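You operate a simulated robot arm through the tools that you are given. There is no shell and no other tool.

The job below is to be done with a simulated robot arm. You get a single attempt, and the scene is never put back.

Task
Wrap the turntable's carton in 4 turns of film, then switch off.
Fine: The brown clamp goes into the yellow dock; the knob sets the turns.

Only the result counts: the job must be done as asked and must still hold three seconds after the hand-in. Knocking over, shifting, dropping, spilling or breaking anything else fails it.

Robot
A 6-joint arm with a two-finger parallel gripper, fixed in place. Base frame: the origin is on the floor under the middle of its stand, x ahead of it, y to its left, z up. Lengths are in mm, angles in rad, forces in N, time in s.
It reaches about 852 mm from its shoulder. Its first joint turns from -2.007 to 2.007 rad. Payload 3.43 kg.
The TCP is the grasp point between the finger pads, 34 mm short of the fingertips. In the tool frame z runs along the fingers and y along their closing line. Largest opening 128 mm; finger width 24, thickness 12; the body of the gripper, 48 by 130 mm, starts 96 mm behind the TCP.
Orientation is that of the tool frame in the base frame, as a unit quaternion [w, x, y, z]. With the fingers straight down and closing along the base's y, the tool's x points along the base's -x, its y along +y and its z along -z.

Tools
- The arm moves only by the tool arm_command. Its argument "increments" is a list of rows, each an object of numbers (a shift or turn left out is 0, a gripper value left out holds the last): "x", "y", "z": the shift along the tool's x, y, z in units of 25 mm (1.0 is 25 mm); "ax", "ay", "az": the turn, a rotation vector about the tool's x, y, z in units of 6 degrees (1.0 is 6 degrees); "fingers": the gripper command, from -1 (fully open) to 1 (shut), values between in proportion. In form: [{"x": .., "y": .., "z": .., "ax": .., "ay": .., "az": .., "fingers": ..}, ...]. A call has 1 to 20 rows; each row shifts and turns the commanded pose from where the row before left it, along the tool's axes as they then stand. A call with a number of a shift or a turn outside -1 to 1 is refused whole. A row lasts 0.2 s, in which the tool goes at most 50 mm and 0.15 rad; a call with a longer step from one row to the next is refused whole, and so is a gripper value outside its range. A pose out of reach is approached as far as the arm can. The call stops where the force on the tool passes 90 N (or 10 N more than at its start, if that is more) or the arm is blocked; 0.2 s more then pass. The fingers move at their own pace (about 153 mm/s each) and stop on an object; they squeeze with about 38 N. The grip force told is the motor's: it shows also when the fingers shut on nothing. Time passes only in rows, and 0.2 s behind the last, so rows that do not move let the fingers close. It gives the time, the measured TCP pose, the force on the tool (base axes), the opening and the grip force at its end, in the units of the frame above (readings bear some noise), with the torque about the TCP (base axes, N m) and any sound that the robot's microphone picked up.
- Cameras (640 x 400 px; columns grow to the right, rows downward): "scene" is fixed at [215.6, 493.6, 1618.8]; the picture's right is [-0.80, -0.60, 0.00], its down [-0.57, 0.76, -0.32] and it looks along [0.19, -0.25, -0.95] (base axes); focal length 214 px, centre (320, 200). "wrist" rides on the gripper at [76, -11, -160] in the tool frame; the picture's right is [0.15, 0.99, 0.00], its down [-0.88, 0.13, -0.46] and it looks along [-0.45, 0.07, 0.89] (tool axes); focal length 234 px, centre (320, 200). There is no depth. A picture from a camera that has moved, and an enlarged one, comes with that camera's place and axes in the base frame and with its lens. The place of the scene camera against the robot may be out by one fixed shift of up to 18 mm in any direction.
- camera(camera): a new picture of that camera. The clock stands still meanwhile.
- lift_body(by): slides the trunk up (or, below 0, down) by that many mm; the arm rides with it, the base frame stays. It gives what a move gives, with no picture.
- close_up(camera, box): a new picture of the part [left, top, right, bottom] of that camera's present view, enlarged. The clock stands still meanwhile.
- finish_job(): hands the job in; it is judged then, once.

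Places have to be worked out from the pictures, the camera data and where the tool is seen. Open the gripper and draw the arm clear of the work before you hand the job in, unless the task says otherwise.

The tools are called after "Request:" as a command line: name --argument value ..., lists and objects as JSON in quotes. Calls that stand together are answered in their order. arm_command: Moves the arm, as the interface text tells. Its arguments: {"type":"object","properties":{"increments":{"type":"array"}},"required":["increments"]} The other tools are called the same way: lift_body (by) moves the trunk up or down; camera (camera) takes a picture; close_up (camera, box) takes an enlarged picture of a part of a camera's view; finish_job () hands the job in.

At the start:

```text
time_s: 0.0
tcp_pos: [434.9, 78.0, 1195.5]
tcp_rot: [0.0, 0.0, 1.0, 0.0]
wrist_force: [1.0, 0.1, -0.1]
torque: [0.0, 0.05, 0.03]
opening: 127.6
grasp_force: 0.1
trunk travel left (down, up): [-900.0, 90.0]
```

scene: 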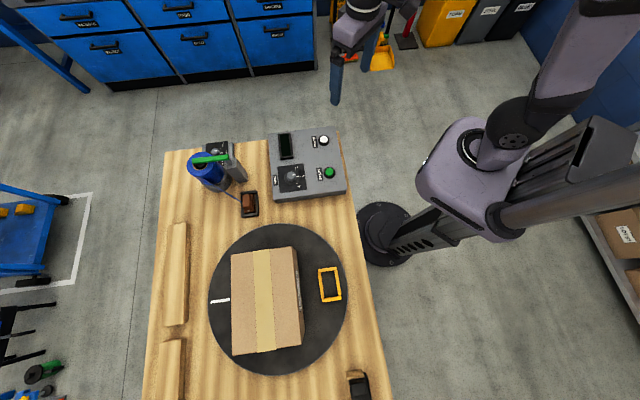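
wrist: 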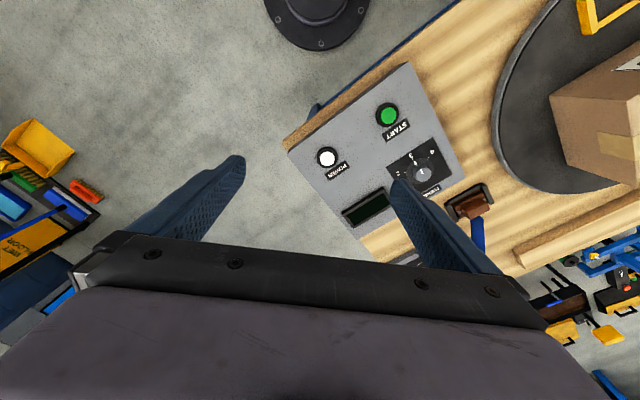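

I start by looking closer at the machine panel, the clamp and the turntable before moving anything.

Request:
close_up --camera "scene" --box '[180, 120, 360, 232]'

Request:
close_up --camera "scene" --box '[150, 210, 400, 400]'

Request:
close_up --camera "wrist" --box '[280, 60, 520, 260]'

```text
3.56 times, centred on (270, 176) of scene
camera zoom: at [215.6, 493.6, 1618.8], right [-0.8, -0.6, 0.0], down [-0.57, 0.76, -0.32], along [0.19, -0.25, -0.95], focal length 763 px, centre (498, 285)
```

zoom: 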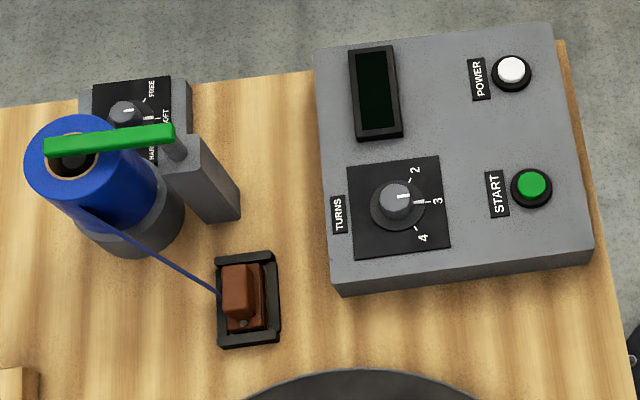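

```text
2.11 times, centred on (275, 305) of scene
camera zoom: at [215.6, 493.6, 1618.8], right [-0.8, -0.6, 0.0], down [-0.57, 0.76, -0.32], along [0.19, -0.25, -0.95], focal length 452 px, centre (415, -21)
```

zoom: 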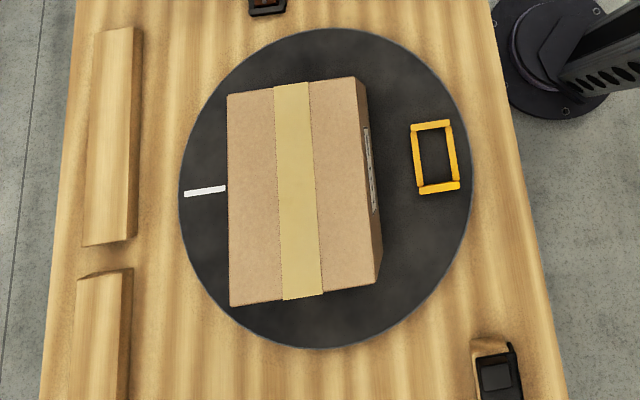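

```text
2.00 times, centred on (400, 160) of wrist
camera zoom: at [359.5, 67.1, 1355.5], right [-0.15, 0.99, 0.0], down [0.88, 0.13, 0.46], along [0.45, 0.07, -0.89], focal length 468 px, centre (160, 280)
```

zoom: 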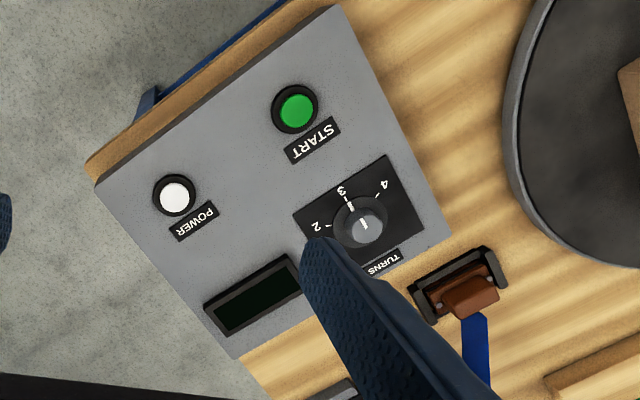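

The two views put the panel top near z≈900, START around (396,199), POWER around (494,103), the knob around (479,289) and the clamp around (570,472). I move the open gripper at the same height to look at the clamp and film roll from above.

Request:
arm_command --increments '[{"x": -0.5, "y": 1, "fingers": -1}, {"x": -0.5, "y": 1}, {"x": -0.5, "y": 1}, {"x": -0.5, "y": 1}, {"x": -0.5, "y": 1}, {"x": -0.5, "y": 1}, {"x": -0.5, "y": 1}, {"x": -0.5, "y": 1}, {"x": -0.5, "y": 1}, {"x": -0.5, "y": 1}, {"x": -0.5, "y": 1}]'

```text
time_s: 2.4
tcp_pos: [525.7, 323.7, 1176.6]
tcp_rot: [0.001, 0.0, 1.0, 0.0]
wrist_force: [-0.3, -0.1, 0.4]
torque: [-0.03, -0.03, 0.0]
opening: 128.0
grasp_force: 0.1
out of reach, approached as far as the arm can: row 9, 10, 11
trunk travel left (down, up): [-900.0, 90.0]
```

The arm hit its reach limit at this height (lower will reach further). I take a picture from here.

Request:
camera --camera "wrist"

Request:
camera --camera "scene"

```text
taken
camera wrist: at [449.3, 312.6, 1336.5], right [-0.15, 0.99, 0.0], down [0.88, 0.13, 0.46], along [0.45, 0.07, -0.89], focal length 234 px, centre (320, 200)
```

wrist: 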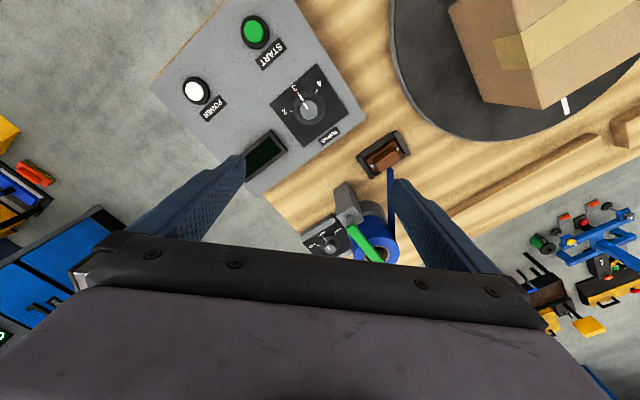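

```text
taken
```

scene: 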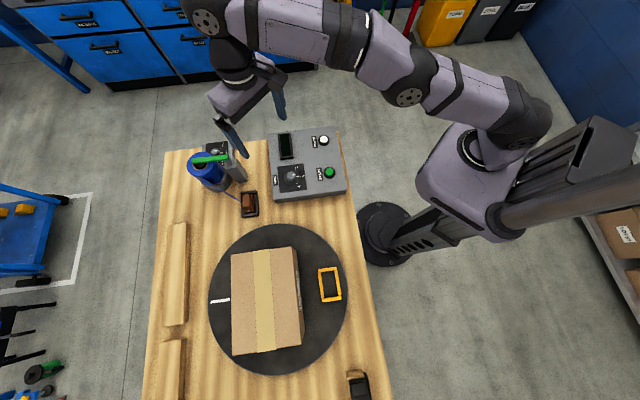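

The whole workspace is visible now; I enlarge the panel, the clamp dock and the film roll.

Request:
close_up --camera "wrist" --box '[150, 0, 390, 190]'

Request:
close_up --camera "wrist" --box '[280, 110, 440, 270]'

Request:
close_up --camera "wrist" --box '[380, 0, 640, 170]'

```text
2.11 times, centred on (270, 95) of wrist
camera zoom: at [449.3, 312.6, 1336.5], right [-0.15, 0.99, 0.0], down [0.88, 0.13, 0.46], along [0.45, 0.07, -0.89], focal length 493 px, centre (425, 421)
```

zoom: 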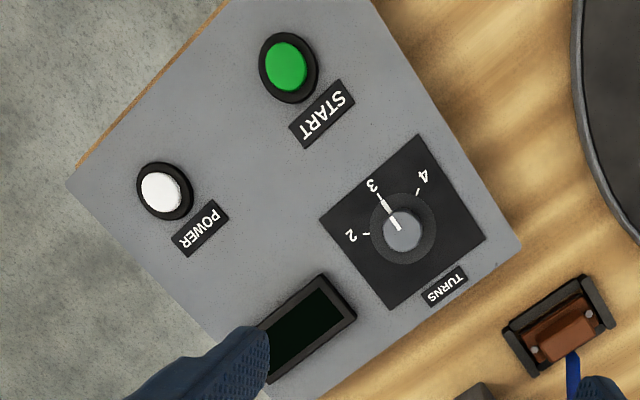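

```text
2.50 times, centred on (360, 190) of wrist
camera zoom: at [449.3, 312.6, 1336.5], right [-0.15, 0.99, 0.0], down [0.88, 0.13, 0.46], along [0.45, 0.07, -0.89], focal length 585 px, centre (220, 225)
```

zoom: 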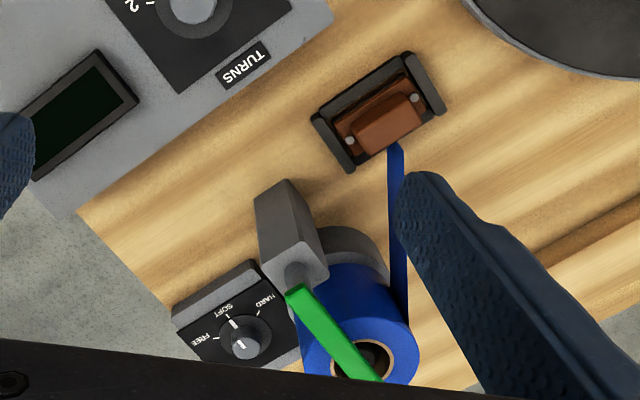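

```text
2.35 times, centred on (510, 85) of wrist
camera zoom: at [449.3, 312.6, 1336.5], right [-0.15, 0.99, 0.0], down [0.88, 0.13, 0.46], along [0.45, 0.07, -0.89], focal length 551 px, centre (-127, 471)
```

zoom: 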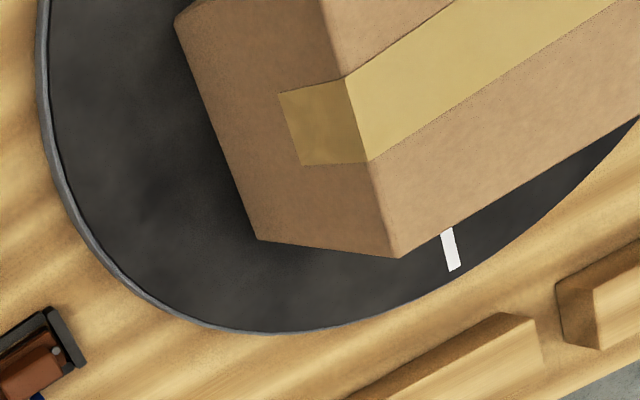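

The tension dial stands on SOFT and the film web runs from the blue roll to the clamp's open side. I lower over the TURNS knob for a precise look.

Request:
arm_command --increments '[{"x": 0.27, "y": -0.17, "z": 0.85}, {"x": 0.27, "y": -0.17, "z": 0.85}, {"x": 0.27, "y": -0.17, "z": 0.85}, {"x": 0.27, "y": -0.17, "z": 0.85}, {"x": 0.27, "y": -0.17, "z": 0.85}, {"x": 0.27, "y": -0.17, "z": 0.85}]'

Request:
camera --camera "wrist"

```text
time_s: 3.8
tcp_pos: [484.8, 298.5, 1047.6]
tcp_rot: [0.0, 0.0, 1.0, 0.0]
wrist_force: [0.4, 0.1, -0.2]
torque: [-0.02, 0.0, -0.02]
opening: 128.0
grasp_force: 0.1
trunk travel left (down, up): [-900.0, 90.0]
```

```text
taken
camera wrist: at [408.6, 286.9, 1206.4], right [-0.15, 0.99, 0.0], down [0.88, 0.13, 0.46], along [0.45, 0.07, -0.89], focal length 234 px, centre (320, 200)
```

wrist: 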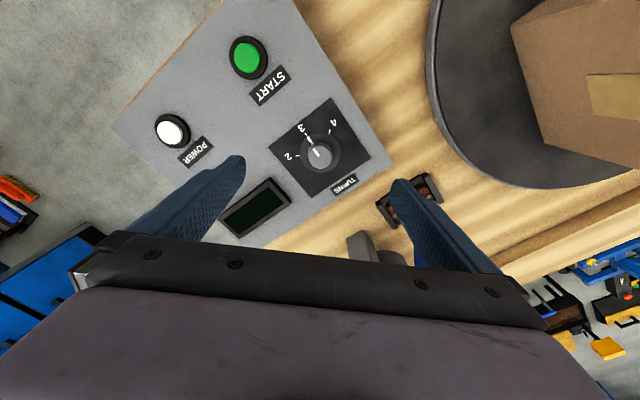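

Request:
close_up --camera "wrist" --box '[260, 90, 380, 210]'

Request:
close_up --camera "wrist" --box '[110, 0, 310, 180]'

```text
3.33 times, centred on (320, 150) of wrist
camera zoom: at [408.6, 286.9, 1206.4], right [-0.15, 0.99, 0.0], down [0.88, 0.13, 0.46], along [0.45, 0.07, -0.89], focal length 781 px, centre (320, 367)
```

zoom: 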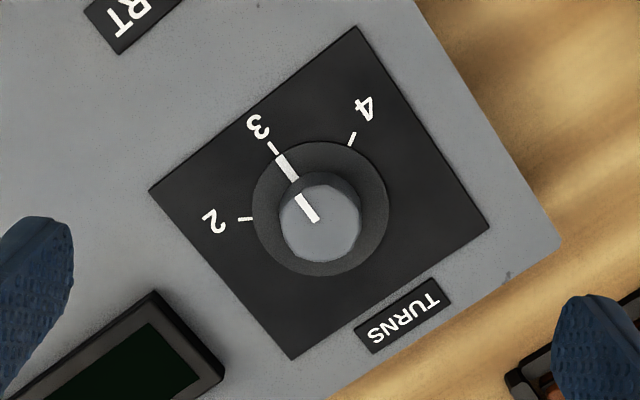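

```text
2.22 times, centred on (210, 90) of wrist
camera zoom: at [408.6, 286.9, 1206.4], right [-0.15, 0.99, 0.0], down [0.88, 0.13, 0.46], along [0.45, 0.07, -0.89], focal length 520 px, centre (564, 444)
```

zoom: 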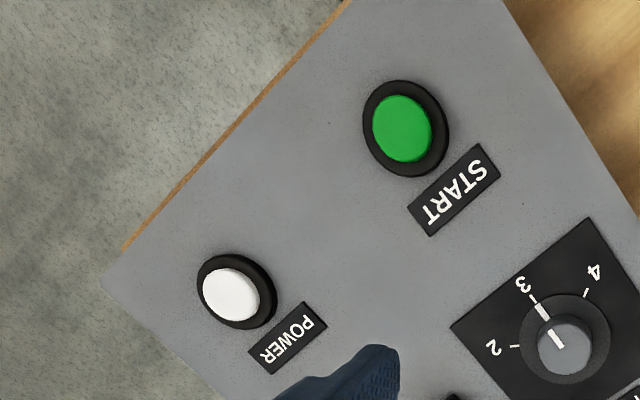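

Triangulating: the knob axis is near (496,301), its skirt near z≈889 and its top near z≈908; the labels are 60° apart, with 4 clockwise of 3 seen from above. POWER is near (497,103,893) and START near (398,203,893). I move above the knob, half close the fingers and pre-turn 30° counter-clockwise.

Request:
arm_command --increments '[{"x": -0.15, "y": 0.03, "z": 0.8, "fingers": 0}, {"x": -0.15, "y": 0.03, "z": 0.8}, {"x": -0.15, "y": 0.04, "z": 0.8}, {"z": 0.6}, {"az": -1}, {"az": -1}, {"az": -1}, {"az": -1}, {"az": -1}]'

Request:
camera --camera "wrist"

Request:
close_up --camera "wrist" --box '[240, 100, 400, 240]'

```text
time_s: 5.8
tcp_pos: [496.7, 300.3, 970.7]
tcp_rot: [0.0, -0.26, 0.966, 0.0]
wrist_force: [0.3, 0.1, 0.0]
torque: [-0.02, -0.02, 0.03]
opening: 64.0
grasp_force: 0.0
trunk travel left (down, up): [-900.0, 90.0]
```

```text
taken
camera wrist: at [436.0, 252.1, 1130.9], right [-0.62, 0.78, 0.0], down [0.7, 0.55, 0.46], along [0.36, 0.28, -0.89], focal length 234 px, centre (320, 200)
```

wrist: 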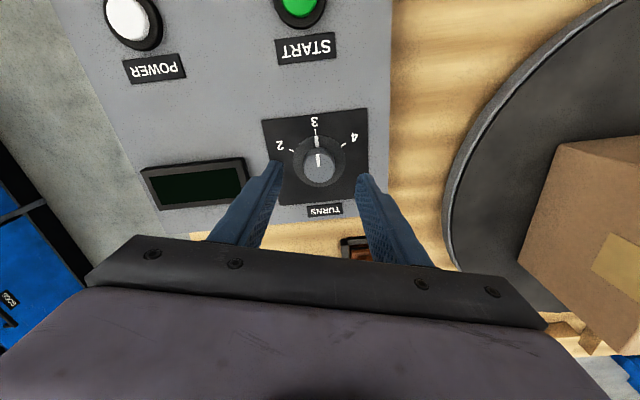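

```text
2.86 times, centred on (320, 170) of wrist
camera zoom: at [436.0, 252.1, 1130.9], right [-0.62, 0.78, 0.0], down [0.7, 0.55, 0.46], along [0.36, 0.28, -0.89], focal length 669 px, centre (320, 286)
```

zoom: 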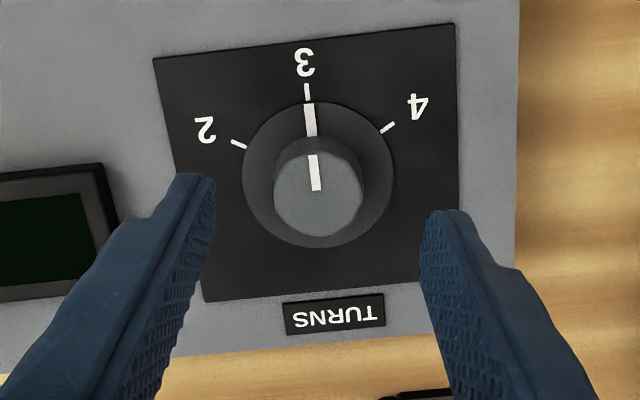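

The gripper is centred on the knob axis (≈497,300). I lower until the fingertips are at z≈898, just above the skirt, and close gently on the knob.

Request:
arm_command --increments '[{"z": 0.6}, {"z": 0.5}, {"z": 0.42}, {}, {"fingers": 1}, {}, {}, {}]'

Request:
close_up --camera "wrist" --box '[240, 100, 400, 240]'

```text
time_s: 7.6
tcp_pos: [499.2, 301.2, 934.1]
tcp_rot: [0.0, -0.259, 0.966, 0.0]
wrist_force: [1.9, -3.5, -0.7]
torque: [-0.07, -0.3, -0.02]
opening: 31.9
grasp_force: 45.0
trunk travel left (down, up): [-900.0, 90.0]
```

```text
2.86 times, centred on (320, 170) of wrist
camera zoom: at [438.1, 252.9, 1093.3], right [-0.62, 0.78, 0.0], down [0.7, 0.55, 0.46], along [0.36, 0.28, -0.89], focal length 669 px, centre (320, 286)
```

zoom: 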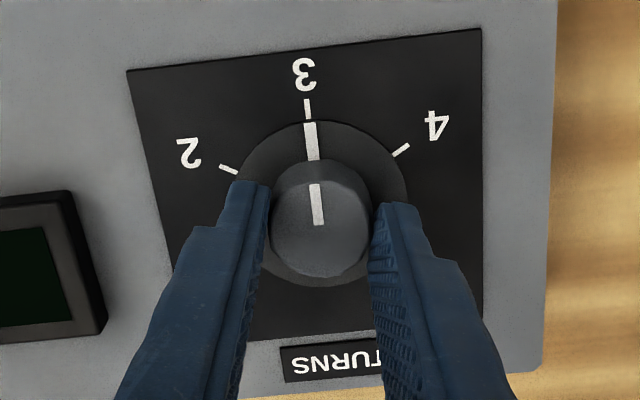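

The fingers hold the 32 mm knob with almost no side load. I turn it 60° clockwise (positive tool z).

Request:
arm_command --increments '[{"az": 1}, {"az": 1}, {"az": 1}, {"az": 1}, {"az": 1}, {"az": 1}, {"az": 1}, {"az": 1}, {"az": 1}, {"az": 1}, {}]'

Request:
close_up --camera "wrist" --box '[240, 80, 400, 220]'

Request:
close_up --camera "scene" --box '[180, 120, 360, 232]'

```text
time_s: 10.0
tcp_pos: [498.8, 300.5, 933.7]
tcp_rot: [0.0, 0.258, 0.966, 0.0]
wrist_force: [10.4, 2.8, 7.2]
torque: [0.17, -0.12, 0.31]
opening: 31.6
grasp_force: 45.0
trunk travel left (down, up): [-900.0, 90.0]
```

```text
2.86 times, centred on (320, 150) of wrist
camera zoom: at [426.3, 328.2, 1093.2], right [0.37, 0.93, 0.0], down [0.83, -0.33, 0.46], along [0.43, -0.17, -0.89], focal length 669 px, centre (320, 343)
```

zoom: 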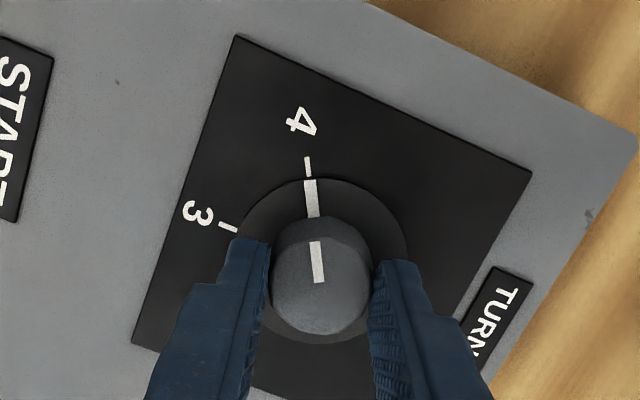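

```text
3.56 times, centred on (270, 176) of scene
camera zoom: at [215.6, 493.6, 1618.8], right [-0.8, -0.6, 0.0], down [-0.57, 0.76, -0.32], along [0.19, -0.25, -0.95], focal length 763 px, centre (498, 285)
```

zoom: 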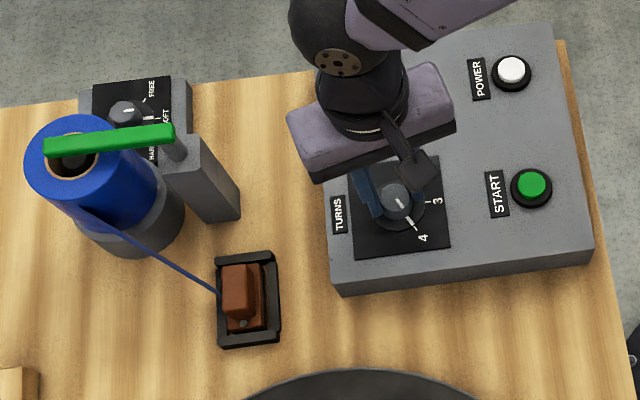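

The pointer lines up with 4. I release the knob and rise clear.

Request:
arm_command --increments '[{"fingers": 0}, {}, {"z": -0.6}, {"z": -1}, {"z": -1}, {"z": -1}, {"z": -1}]'

Request:
close_up --camera "wrist" --box '[200, 40, 440, 240]'

Request:
camera --camera "wrist"

```text
time_s: 11.6
tcp_pos: [498.1, 299.5, 1046.4]
tcp_rot: [-0.001, 0.259, 0.966, -0.001]
wrist_force: [-0.6, 0.1, -0.9]
torque: [-0.02, 0.0, -0.01]
opening: 64.0
grasp_force: 0.1
trunk travel left (down, up): [-900.0, 90.0]
```

```text
2.00 times, centred on (320, 140) of wrist
camera zoom: at [426.4, 328.0, 1206.8], right [0.37, 0.93, 0.0], down [0.83, -0.33, 0.46], along [0.42, -0.17, -0.89], focal length 468 px, centre (320, 320)
```

zoom: 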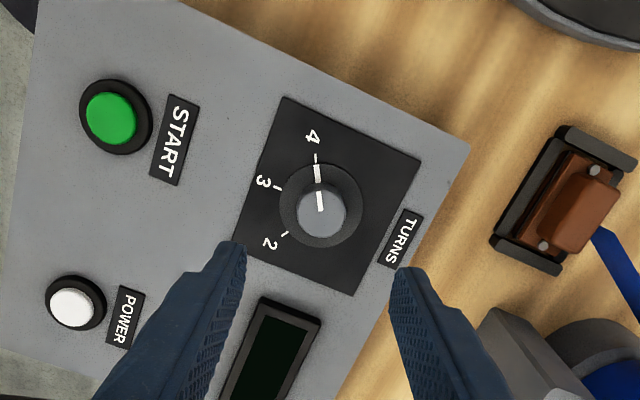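

```text
taken
camera wrist: at [426.4, 328.0, 1206.8], right [0.37, 0.93, 0.0], down [0.83, -0.33, 0.46], along [0.42, -0.17, -0.89], focal length 234 px, centre (320, 200)
```

wrist: 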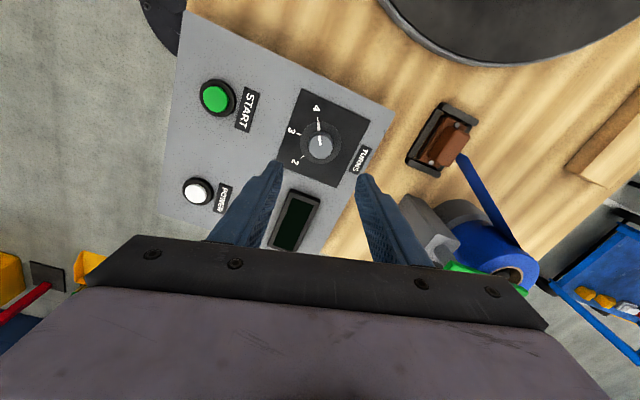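

The knob reads 4. The clamp sits around (575,478) with its top near z≈835, and its long axis runs at 135°. I turn the tool so it closes at 45° and move above the clamp.

Request:
arm_command --increments '[{"az": 1}, {"az": 1}, {"az": 0.5}, {"x": 0.36, "y": 0.9}, {"x": 0.36, "y": 0.9}, {"x": 0.36, "y": 0.9}, {"x": 0.36, "y": 0.9}, {"x": 0.36, "y": 0.9}, {"x": 0.36, "y": 0.9}, {"x": 0.36, "y": 0.9}, {"x": 0.36, "y": 0.9}]'

Request:
camera --camera "wrist"

Request:
camera --camera "scene"

```text
time_s: 14.0
tcp_pos: [499.2, 407.3, 1044.9]
tcp_rot: [0.0, 0.382, 0.924, 0.001]
wrist_force: [-0.2, 0.1, 0.1]
torque: [0.01, -0.01, 0.01]
opening: 64.1
grasp_force: 0.0
out of reach, approached as far as the arm can: row 7, 8, 9, 10, 11
trunk travel left (down, up): [-900.0, 90.0]
```

```text
taken
camera wrist: at [436.2, 453.3, 1205.8], right [0.6, 0.8, 0.0], down [0.71, -0.53, 0.46], along [0.37, -0.27, -0.89], focal length 234 px, centre (320, 200)
```

wrist: 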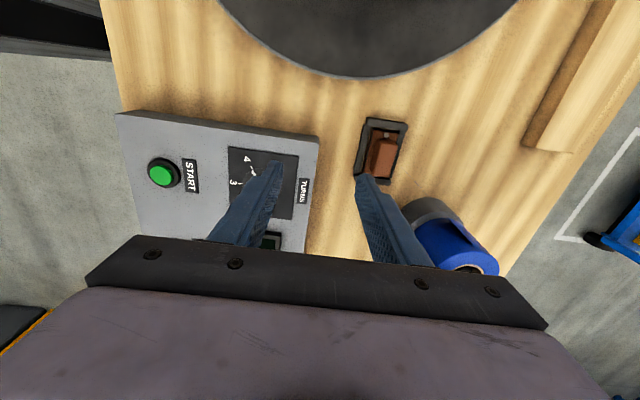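

```text
taken
```

scene: 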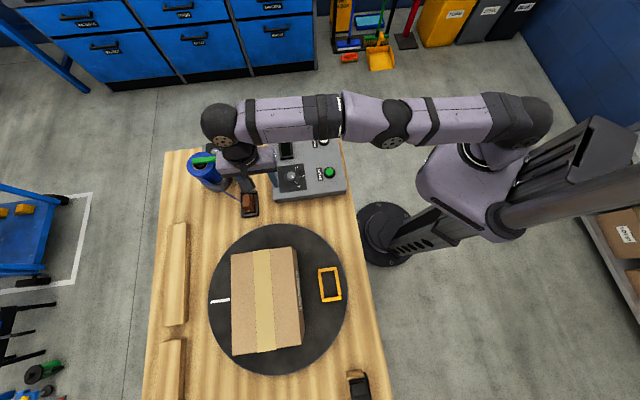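

A vertical tool cannot reach the clamp (radius ≈745 mm against ≈645 mm at most), so I will have to tilt the gripper outward and perhaps lower the trunk. First I take a precise look at the clamp and dock from here.

Request:
close_up --camera "wrist" --box '[330, 90, 450, 200]'

Request:
close_up --camera "wrist" --box '[200, 90, 520, 290]'

```text
3.64 times, centred on (390, 145) of wrist
camera zoom: at [436.2, 453.3, 1205.8], right [0.6, 0.8, 0.0], down [0.71, -0.53, 0.46], along [0.37, -0.27, -0.89], focal length 852 px, centre (66, 400)
```

zoom: 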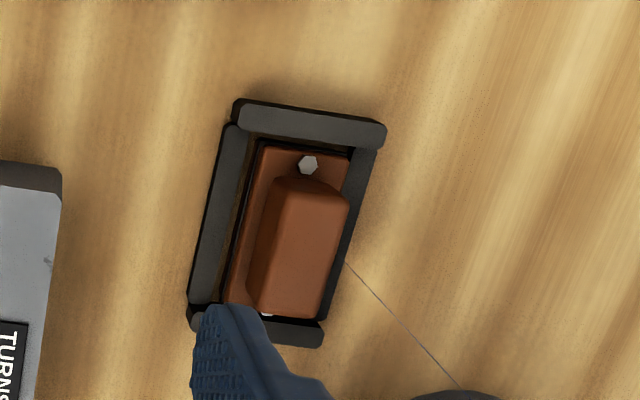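

```text
2.00 times, centred on (360, 190) of wrist
camera zoom: at [436.2, 453.3, 1205.8], right [0.6, 0.8, 0.0], down [0.71, -0.53, 0.46], along [0.37, -0.27, -0.89], focal length 468 px, centre (240, 220)
```

zoom: 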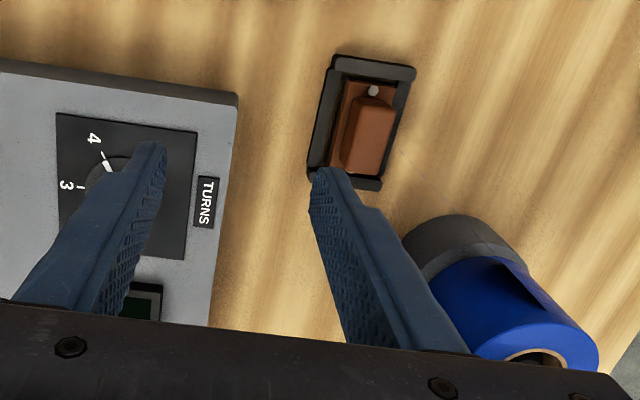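

The clamp's grip block top is at about (571,469,873), and it sits in a walled black dock with its long axis at 135°. Before planning the grasp I survey the yellow dock in the same tool orientation, moving there well clear of the carton.

Request:
arm_command --increments '[{"x": 0.853, "y": -0.719}, {"x": 0.853, "y": -0.719}, {"x": 0.853, "y": -0.719}, {"x": 0.853, "y": -0.719}, {"x": 0.853, "y": -0.719, "z": -0.2}, {"x": 0.853, "y": -0.719, "z": -0.2}, {"x": 0.853, "y": -0.719, "z": -0.2}, {"x": 0.853, "y": -0.719, "z": -0.2}, {"x": 0.853, "y": -0.719, "z": -0.2}, {"x": 0.853, "y": -0.719, "z": -0.2}, {"x": 0.853, "y": -0.719, "z": -0.2}, {"x": 0.853, "y": -0.719, "z": -0.2}, {"x": 0.853, "y": -0.719, "z": -0.2}, {"x": 0.853, "y": -0.719, "z": -0.2}]'

Request:
camera --camera "wrist"

Request:
camera --camera "scene"

```text
time_s: 17.0
tcp_pos: [195.9, 563.9, 1125.6]
tcp_rot: [0.001, 0.383, 0.924, -0.001]
wrist_force: [-0.1, -0.2, 0.2]
torque: [-0.01, 0.0, 0.04]
opening: 63.9
grasp_force: 0.1
out of reach, approached as far as the arm can: row 1, 2, 3, 4, 5, 6, 7, 8, 9, 10, 11, 12, 13, 14
trunk travel left (down, up): [-900.0, 90.0]
```

```text
taken
camera wrist: at [133.3, 609.9, 1284.6], right [0.6, 0.8, 0.0], down [0.71, -0.53, 0.46], along [0.37, -0.27, -0.89], focal length 234 px, centre (320, 200)
```

wrist: 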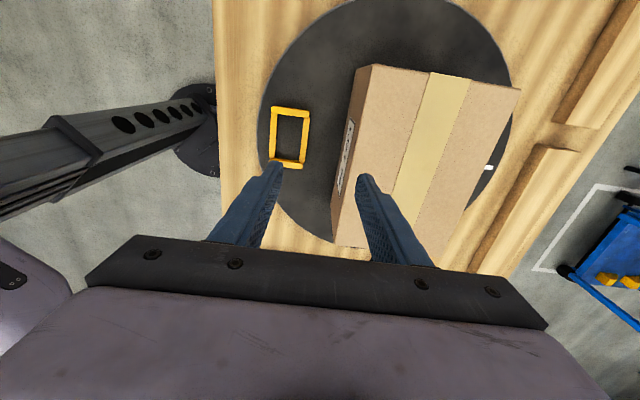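

```text
taken
```

scene: 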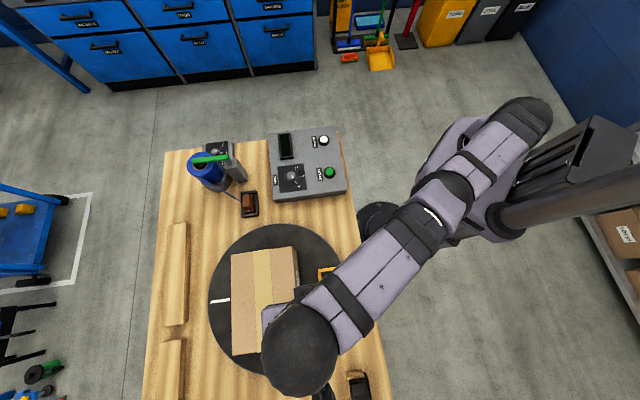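

The arm lagged at full stretch and ended at (196,564,1126), still above the carton with no contact. The view of the yellow dock is useful, so I enlarge it before retreating inward.

Request:
close_up --camera "wrist" --box '[240, 80, 400, 200]'

Request:
close_up --camera "wrist" --box '[220, 0, 540, 260]'

```text
3.33 times, centred on (320, 140) of wrist
camera zoom: at [133.3, 609.9, 1284.6], right [0.6, 0.8, 0.0], down [0.71, -0.53, 0.46], along [0.37, -0.27, -0.89], focal length 781 px, centre (320, 400)
```

zoom: 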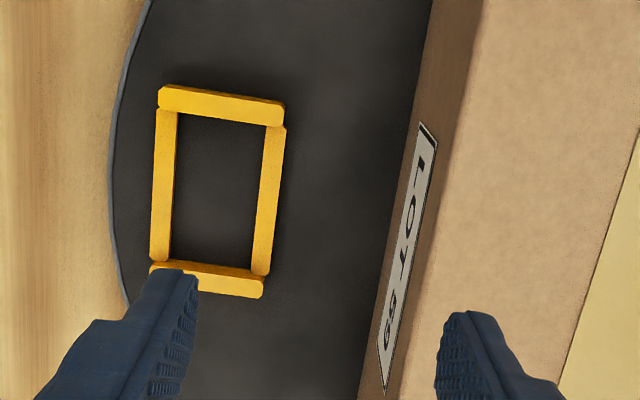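

```text
1.54 times, centred on (380, 130) of wrist
camera zoom: at [133.3, 609.9, 1284.6], right [0.6, 0.8, 0.0], down [0.71, -0.53, 0.46], along [0.37, -0.27, -0.89], focal length 360 px, centre (228, 308)
```

zoom: 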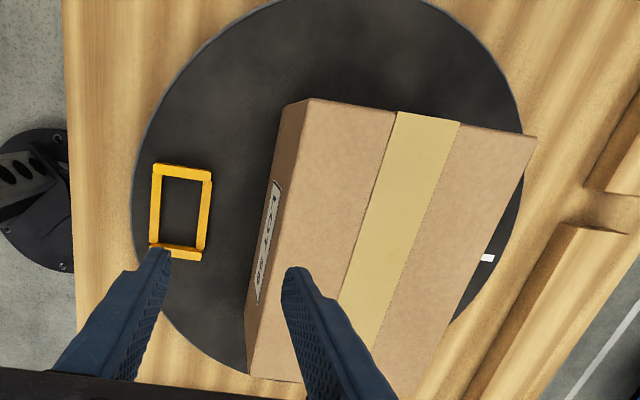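

The yellow dock is a low walled rectangle near (178,503), and the carton top is around z≈1030, about 90 mm from the dock centre. I retreat radially inward at this height, away from the carton.

Request:
arm_command --increments '[{"x": -0.2, "y": -0.74}, {"x": -0.2, "y": -0.74}, {"x": -0.2, "y": -0.74}, {"x": -0.2, "y": -0.74}, {"x": -0.2, "y": -0.74}, {"x": -0.2, "y": -0.74}, {"x": -0.2, "y": -0.74}, {"x": -0.2, "y": -0.74}]'

Request:
camera --camera "wrist"

```text
time_s: 18.8
tcp_pos: [123.5, 442.2, 1127.3]
tcp_rot: [0.0, 0.383, 0.924, 0.0]
wrist_force: [-0.4, -0.9, 0.5]
torque: [0.0, -0.01, 0.02]
opening: 63.7
grasp_force: 0.1
out of reach, approached as far as the arm can: row 1, 2
trunk travel left (down, up): [-900.0, 90.0]
```

```text
taken
camera wrist: at [61.5, 488.1, 1286.3], right [0.6, 0.8, 0.0], down [0.71, -0.53, 0.46], along [0.37, -0.27, -0.89], focal length 234 px, centre (320, 200)
```

wrist: 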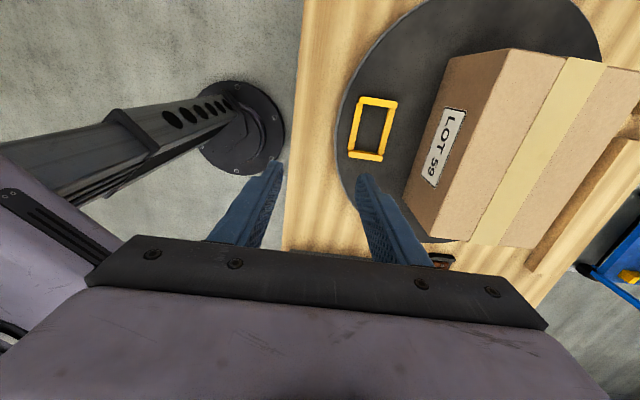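

Now I enlarge the yellow dock from this second viewpoint to triangulate it.

Request:
close_up --camera "wrist" --box '[330, 80, 430, 180]'

Request:
close_up --camera "wrist" --box '[320, 0, 640, 260]'

```text
4.00 times, centred on (380, 130) of wrist
camera zoom: at [61.5, 488.1, 1286.3], right [0.6, 0.8, 0.0], down [0.71, -0.53, 0.46], along [0.37, -0.27, -0.89], focal length 937 px, centre (80, 480)
```

zoom: 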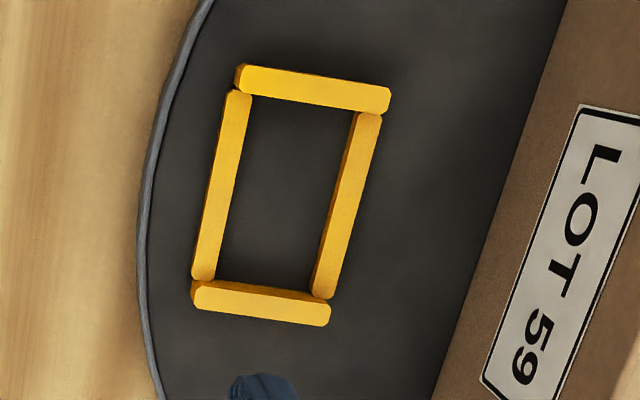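

```text
1.54 times, centred on (480, 130) of wrist
camera zoom: at [61.5, 488.1, 1286.3], right [0.6, 0.8, 0.0], down [0.71, -0.53, 0.46], along [0.37, -0.27, -0.89], focal length 360 px, centre (74, 308)
```

zoom: 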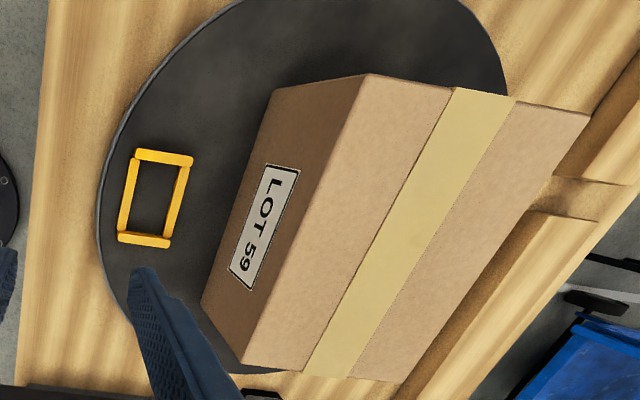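

The yellow dock triangulates to (174,513) with wall tops near z≈877, long axis at ≈135.5° and an inner size of ≈44×76 mm; the carton top is at z≈996 with its nearest corner at (326,495). I turn the tool 90° so it closes along the clamp's long axis (135°).

Request:
arm_command --increments '[{"az": -1}, {"az": -1}, {"az": -1}, {"az": -1}, {"az": -1}, {"az": -1}, {"az": -1}, {"az": -1}, {"az": -1}, {"az": -1}, {"az": -1}, {"az": -1}, {"az": -1}, {"az": -1}, {"az": -1}]'

Request:
camera --camera "wrist"

```text
time_s: 22.0
tcp_pos: [125.2, 443.2, 1127.6]
tcp_rot: [0.0, -0.383, 0.924, 0.0]
wrist_force: [-0.3, -0.2, 0.5]
torque: [0.01, 0.01, -0.01]
opening: 64.1
grasp_force: 0.0
trunk travel left (down, up): [-900.0, 90.0]
```

```text
taken
camera wrist: at [78.0, 382.6, 1286.8], right [-0.8, 0.59, 0.0], down [0.53, 0.72, 0.46], along [0.27, 0.37, -0.89], focal length 234 px, centre (320, 200)
```

wrist: 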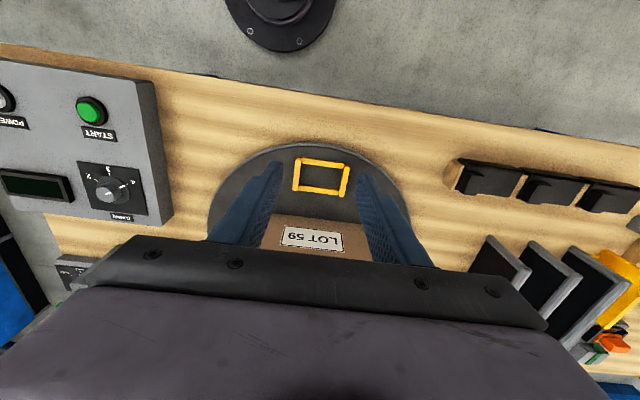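

The same dock is now visible from the robot's side; I enlarge it to refine its position and height.

Request:
close_up --camera "wrist" --box '[260, 130, 380, 210]'

```text
5.00 times, centred on (320, 170) of wrist
camera zoom: at [78.0, 382.6, 1286.8], right [-0.8, 0.59, 0.0], down [0.53, 0.72, 0.46], along [0.27, 0.37, -0.89], focal length 1171 px, centre (320, 350)
```

zoom: 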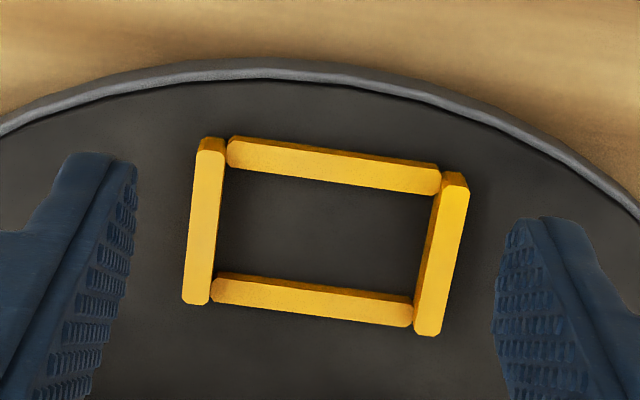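

Three views agree: the yellow dock centre is ≈(173.3,513.3) with wall tops at z≈880. Now I move back over the gap between panel and turntable.

Request:
arm_command --increments '[{"x": -0.405, "y": -0.891}, {"x": -0.405, "y": -0.891}, {"x": -0.405, "y": -0.891}, {"x": -0.405, "y": -0.891}, {"x": -0.405, "y": -0.891}, {"x": -0.405, "y": -0.891}, {"x": -0.405, "y": -0.891}, {"x": -0.405, "y": -0.891}, {"x": -0.405, "y": -0.891}, {"x": -0.405, "y": -0.891}, {"x": -0.405, "y": -0.891}, {"x": -0.405, "y": -0.891}]'

```text
time_s: 24.6
tcp_pos: [396.9, 340.3, 1130.5]
tcp_rot: [-0.001, -0.383, 0.924, -0.001]
wrist_force: [0.6, 0.6, -0.6]
torque: [-0.02, 0.03, 0.01]
opening: 63.8
grasp_force: 0.0
trunk travel left (down, up): [-900.0, 90.0]
```

I lower the trunk by 100 mm so that the tilted reach to the clamp is comfortable; the TCP goes to z≈1030, which is clear of everything here.

Request:
lift_body --by -100

Request:
camera --camera "scene"

```text
time_s: 25.9
tcp_pos: [397.0, 342.4, 1029.8]
tcp_rot: [0.0, -0.383, 0.924, 0.0]
wrist_force: [-0.3, -0.3, -0.2]
torque: [0.0, -0.04, 0.01]
opening: 64.0
grasp_force: 0.0
trunk travel left (down, up): [-800.0, 190.0]
```

```text
taken
```

scene: 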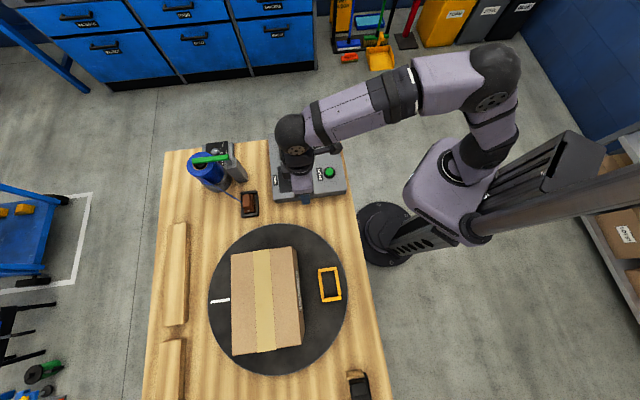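

Clear. Now I tilt the gripper 40° outward, open it to about 100 mm and move to a stand-off in front of the clamp.

Request:
arm_command --increments '[{"ay": -0.952, "fingers": -0.56}, {"ay": -0.952}, {"ay": -0.952}, {"ay": -0.952}, {"ay": -0.952}, {"ay": -0.952}, {"ay": -0.955}, {"x": -0.5, "y": -0.268, "z": 0.888}, {"x": -0.5, "y": -0.268, "z": 0.888}, {"x": -0.5, "y": -0.268, "z": 0.888}, {"x": -0.5, "y": -0.268, "z": 0.888}, {"x": -0.5, "y": -0.268, "z": 0.888}]'

Request:
camera --camera "wrist"

Request:
camera --camera "scene"

```text
time_s: 28.5
tcp_pos: [505.9, 399.4, 984.2]
tcp_rot: [0.315, -0.36, 0.868, 0.131]
wrist_force: [0.1, -0.2, -0.9]
torque: [-0.01, 0.02, 0.0]
opening: 99.7
grasp_force: 0.0
trunk travel left (down, up): [-800.0, 190.0]
```

```text
taken
camera wrist: at [399.5, 278.5, 1058.4], right [-0.78, 0.62, -0.09], down [0.18, 0.36, 0.91], along [0.6, 0.7, -0.39], focal length 234 px, centre (320, 200)
```

wrist: 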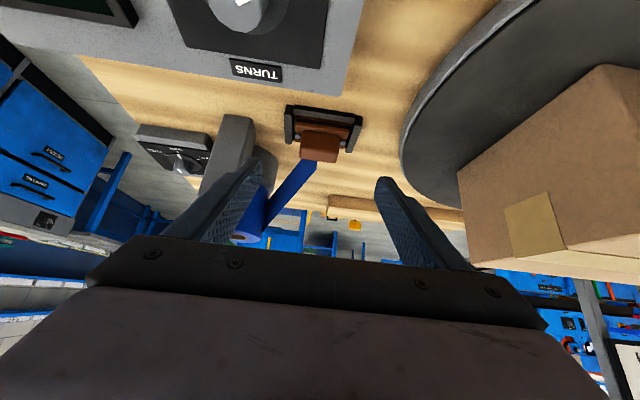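

```text
taken
```

scene: 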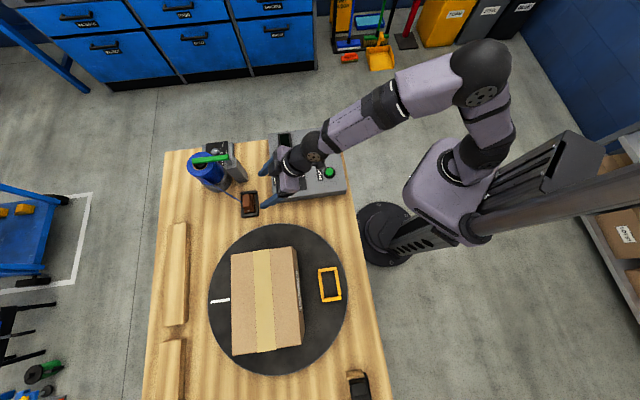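

The inverted view shows the clamp's block standing up out of its black dock, with the film behind it. I enlarge it for heights and centre.

Request:
close_up --camera "wrist" --box '[260, 90, 390, 190]'

Request:
close_up --camera "scene" --box '[215, 170, 285, 230]'

```text
4.00 times, centred on (325, 140) of wrist
camera zoom: at [399.5, 278.5, 1058.4], right [-0.78, 0.62, -0.09], down [0.18, 0.36, 0.91], along [0.6, 0.7, -0.39], focal length 937 px, centre (300, 440)
```

zoom: 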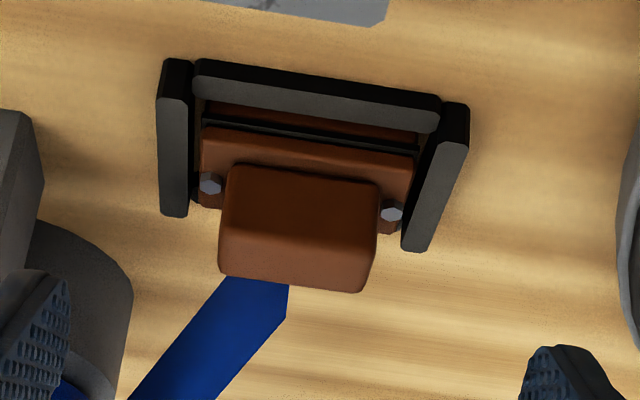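

```text
6.67 times, centred on (250, 200) of scene
camera zoom: at [215.6, 493.6, 1618.8], right [-0.8, -0.6, 0.0], down [-0.57, 0.76, -0.32], along [0.19, -0.25, -0.95], focal length 1430 px, centre (787, 200)
```

zoom: 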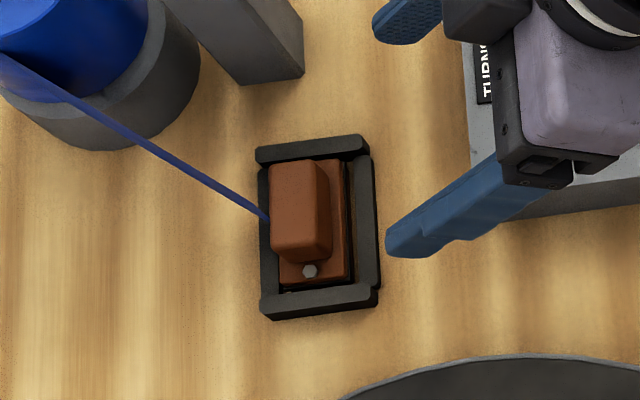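

Triangulation gives the block centre at about (572.3,467.2), its top at z≈885 and its length ≈50 mm (±25 along 135°). The bolt heads beside it top out at z≈862 and the dock walls at z≈848. I use a 34° tilt and approach to 60 mm short of the grasp along the tool axis with an 80 mm opening.

Request:
arm_command --increments '[{"ay": 1, "fingers": -0.25}, {"x": -0.293, "y": 0.013, "z": 0.72}, {"x": -0.293, "y": 0.013, "z": 0.72}, {"x": -0.293, "y": 0.013, "z": 0.72}, {}]'

Request:
close_up --camera "wrist" --box '[200, 80, 440, 240]'

Request:
close_up --camera "scene" --box '[180, 130, 300, 230]'

```text
time_s: 29.7
tcp_pos: [536.7, 436.7, 951.5]
tcp_rot: [0.27, -0.367, 0.883, 0.113]
wrist_force: [0.6, 0.1, -1.1]
torque: [-0.01, -0.03, 0.0]
opening: 80.3
grasp_force: 0.0
trunk travel left (down, up): [-800.0, 190.0]
```

```text
2.50 times, centred on (320, 160) of wrist
camera zoom: at [436.9, 321.1, 1041.0], right [-0.79, 0.61, -0.08], down [0.24, 0.43, 0.87], along [0.57, 0.66, -0.49], focal length 585 px, centre (320, 300)
```

zoom: 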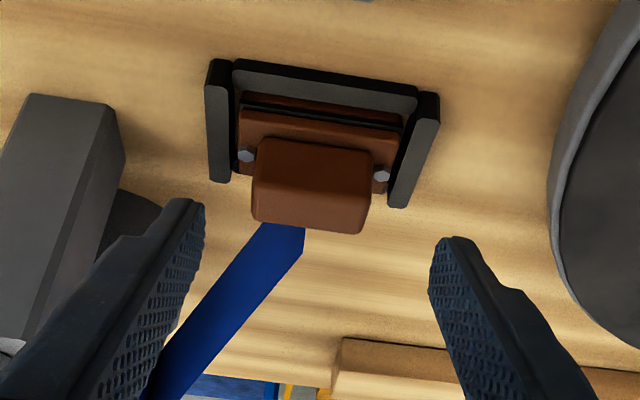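

```text
4.00 times, centred on (240, 180) of scene
camera zoom: at [215.6, 493.6, 1618.8], right [-0.8, -0.6, 0.0], down [-0.57, 0.76, -0.32], along [0.19, -0.25, -0.95], focal length 858 px, centre (640, 280)
```

zoom: 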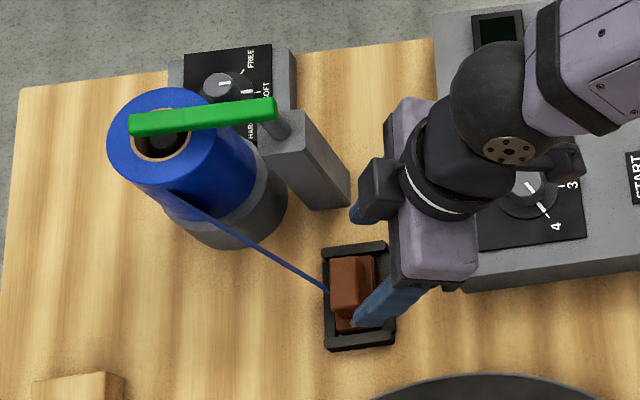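

The block centre is confirmed at about (573.3,467.5), so I shift 4 mm sideways and slide down along the tool axis to the grasp height (lowest fingertip corner ≈867, above the bolts).

Request:
arm_command --increments '[{"y": -0.164, "x": -0.04}, {"z": 0.6}, {"z": 0.6}, {"z": 0.6}, {"z": 0.4}, {"z": 0.2}, {}]'

Request:
close_up --camera "wrist" --box '[200, 80, 440, 240]'

Request:
close_up --camera "scene" --box '[200, 150, 300, 230]'

```text
time_s: 31.3
tcp_pos: [565.6, 456.0, 901.2]
tcp_rot: [0.271, -0.366, 0.883, 0.112]
wrist_force: [-0.6, -0.3, 0.4]
torque: [-0.02, -0.01, 0.01]
opening: 79.9
grasp_force: 0.1
trunk travel left (down, up): [-800.0, 190.0]
```

```text
2.50 times, centred on (320, 160) of wrist
camera zoom: at [466.0, 341.2, 990.8], right [-0.79, 0.61, -0.08], down [0.24, 0.43, 0.87], along [0.57, 0.66, -0.49], focal length 585 px, centre (320, 300)
```

zoom: 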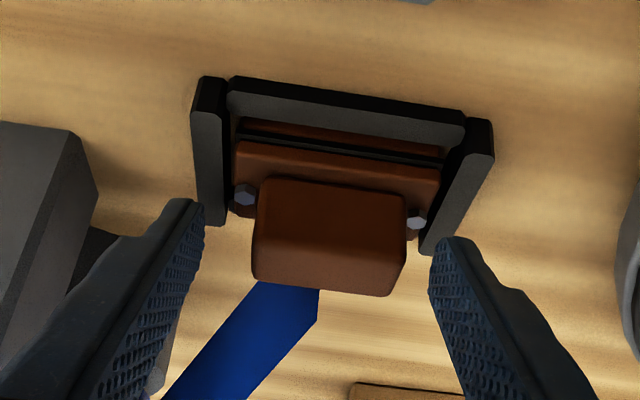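

```text
5.00 times, centred on (250, 190) of scene
camera zoom: at [215.6, 493.6, 1618.8], right [-0.8, -0.6, 0.0], down [-0.57, 0.76, -0.32], along [0.19, -0.25, -0.95], focal length 1072 px, centre (670, 250)
```

zoom: 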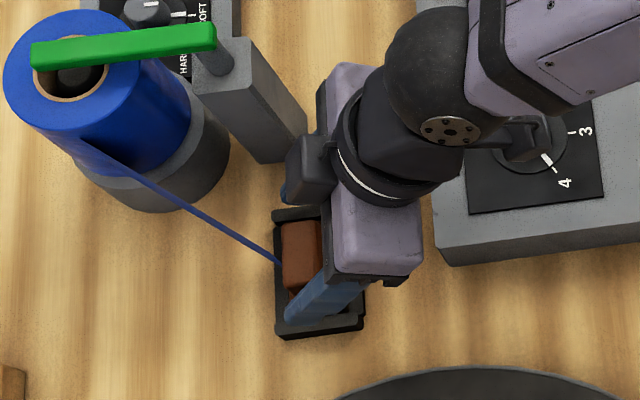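

The pose is right in height; the block centre lies about 3 mm toward +y_tool from the finger midline, so I nudge over and close.

Request:
arm_command --increments '[{"y": 0.11}, {}, {"fingers": 0.1}, {"fingers": 0.15}, {"fingers": 1}, {}, {}, {}]'

Request:
close_up --camera "wrist" --box '[200, 80, 440, 240]'

```text
time_s: 33.1
tcp_pos: [563.9, 458.8, 902.1]
tcp_rot: [0.27, -0.366, 0.883, 0.112]
wrist_force: [0.2, 0.0, 0.4]
torque: [0.04, 0.02, 0.02]
opening: 49.2
grasp_force: 38.1
trunk travel left (down, up): [-800.0, 190.0]
```

```text
2.50 times, centred on (320, 160) of wrist
camera zoom: at [464.6, 343.4, 991.8], right [-0.79, 0.61, -0.08], down [0.24, 0.43, 0.87], along [0.57, 0.66, -0.49], focal length 585 px, centre (320, 300)
```

zoom: 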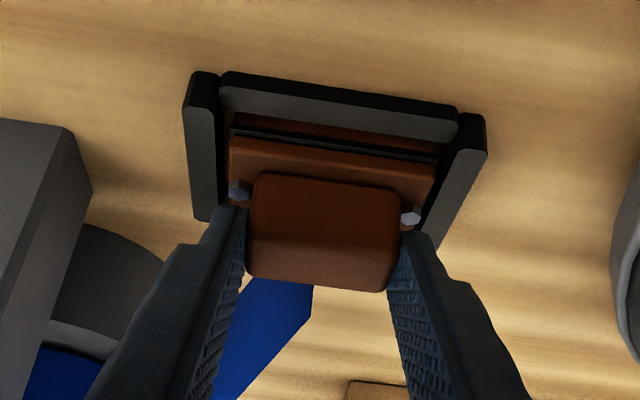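

The clamp is gripped (49 mm, 38 N, no side load) and the TCP sits 12 mm short of the dock centre along the 45° direction. I lift straight up slowly by about 38 mm.

Request:
arm_command --increments '[{"x": -0.212, "z": -0.315}, {"x": -0.212, "z": -0.315}, {"x": -0.212, "z": -0.315}, {"x": -0.212, "z": -0.315}, {}]'

Request:
close_up --camera "wrist" --box '[200, 80, 440, 240]'

Request:
close_up --camera "scene" --box '[180, 130, 300, 230]'

```text
time_s: 34.3
tcp_pos: [562.5, 460.7, 940.9]
tcp_rot: [0.27, -0.366, 0.884, 0.112]
wrist_force: [0.5, -0.1, -0.4]
torque: [-0.02, -0.02, -0.01]
opening: 49.2
grasp_force: 37.9
trunk travel left (down, up): [-800.0, 190.0]
```

```text
2.50 times, centred on (320, 160) of wrist
camera zoom: at [462.8, 345.0, 1030.4], right [-0.79, 0.61, -0.08], down [0.24, 0.43, 0.87], along [0.57, 0.66, -0.49], focal length 585 px, centre (320, 300)
```

zoom: 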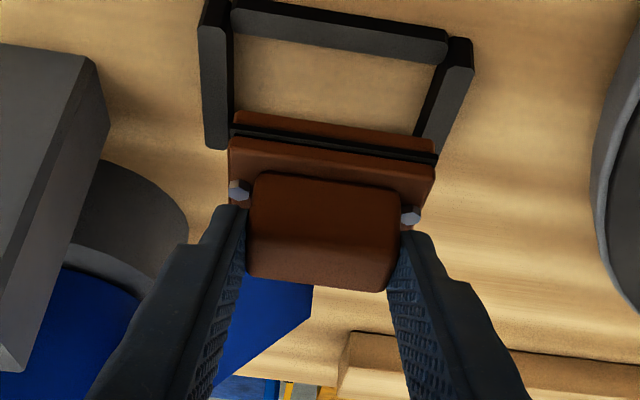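

```text
4.00 times, centred on (240, 180) of scene
camera zoom: at [215.6, 493.6, 1618.8], right [-0.8, -0.6, 0.0], down [-0.57, 0.76, -0.32], along [0.19, -0.25, -0.95], focal length 858 px, centre (640, 280)
```

zoom: 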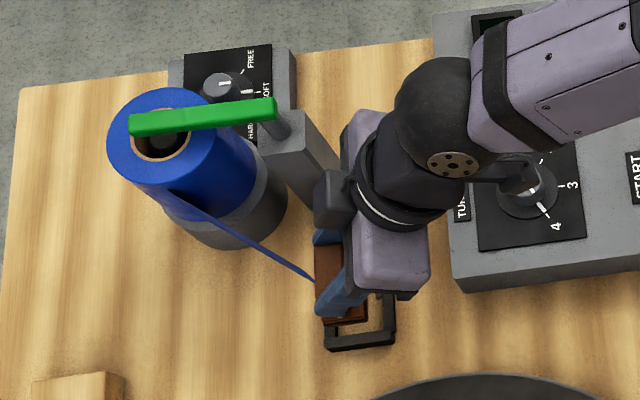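

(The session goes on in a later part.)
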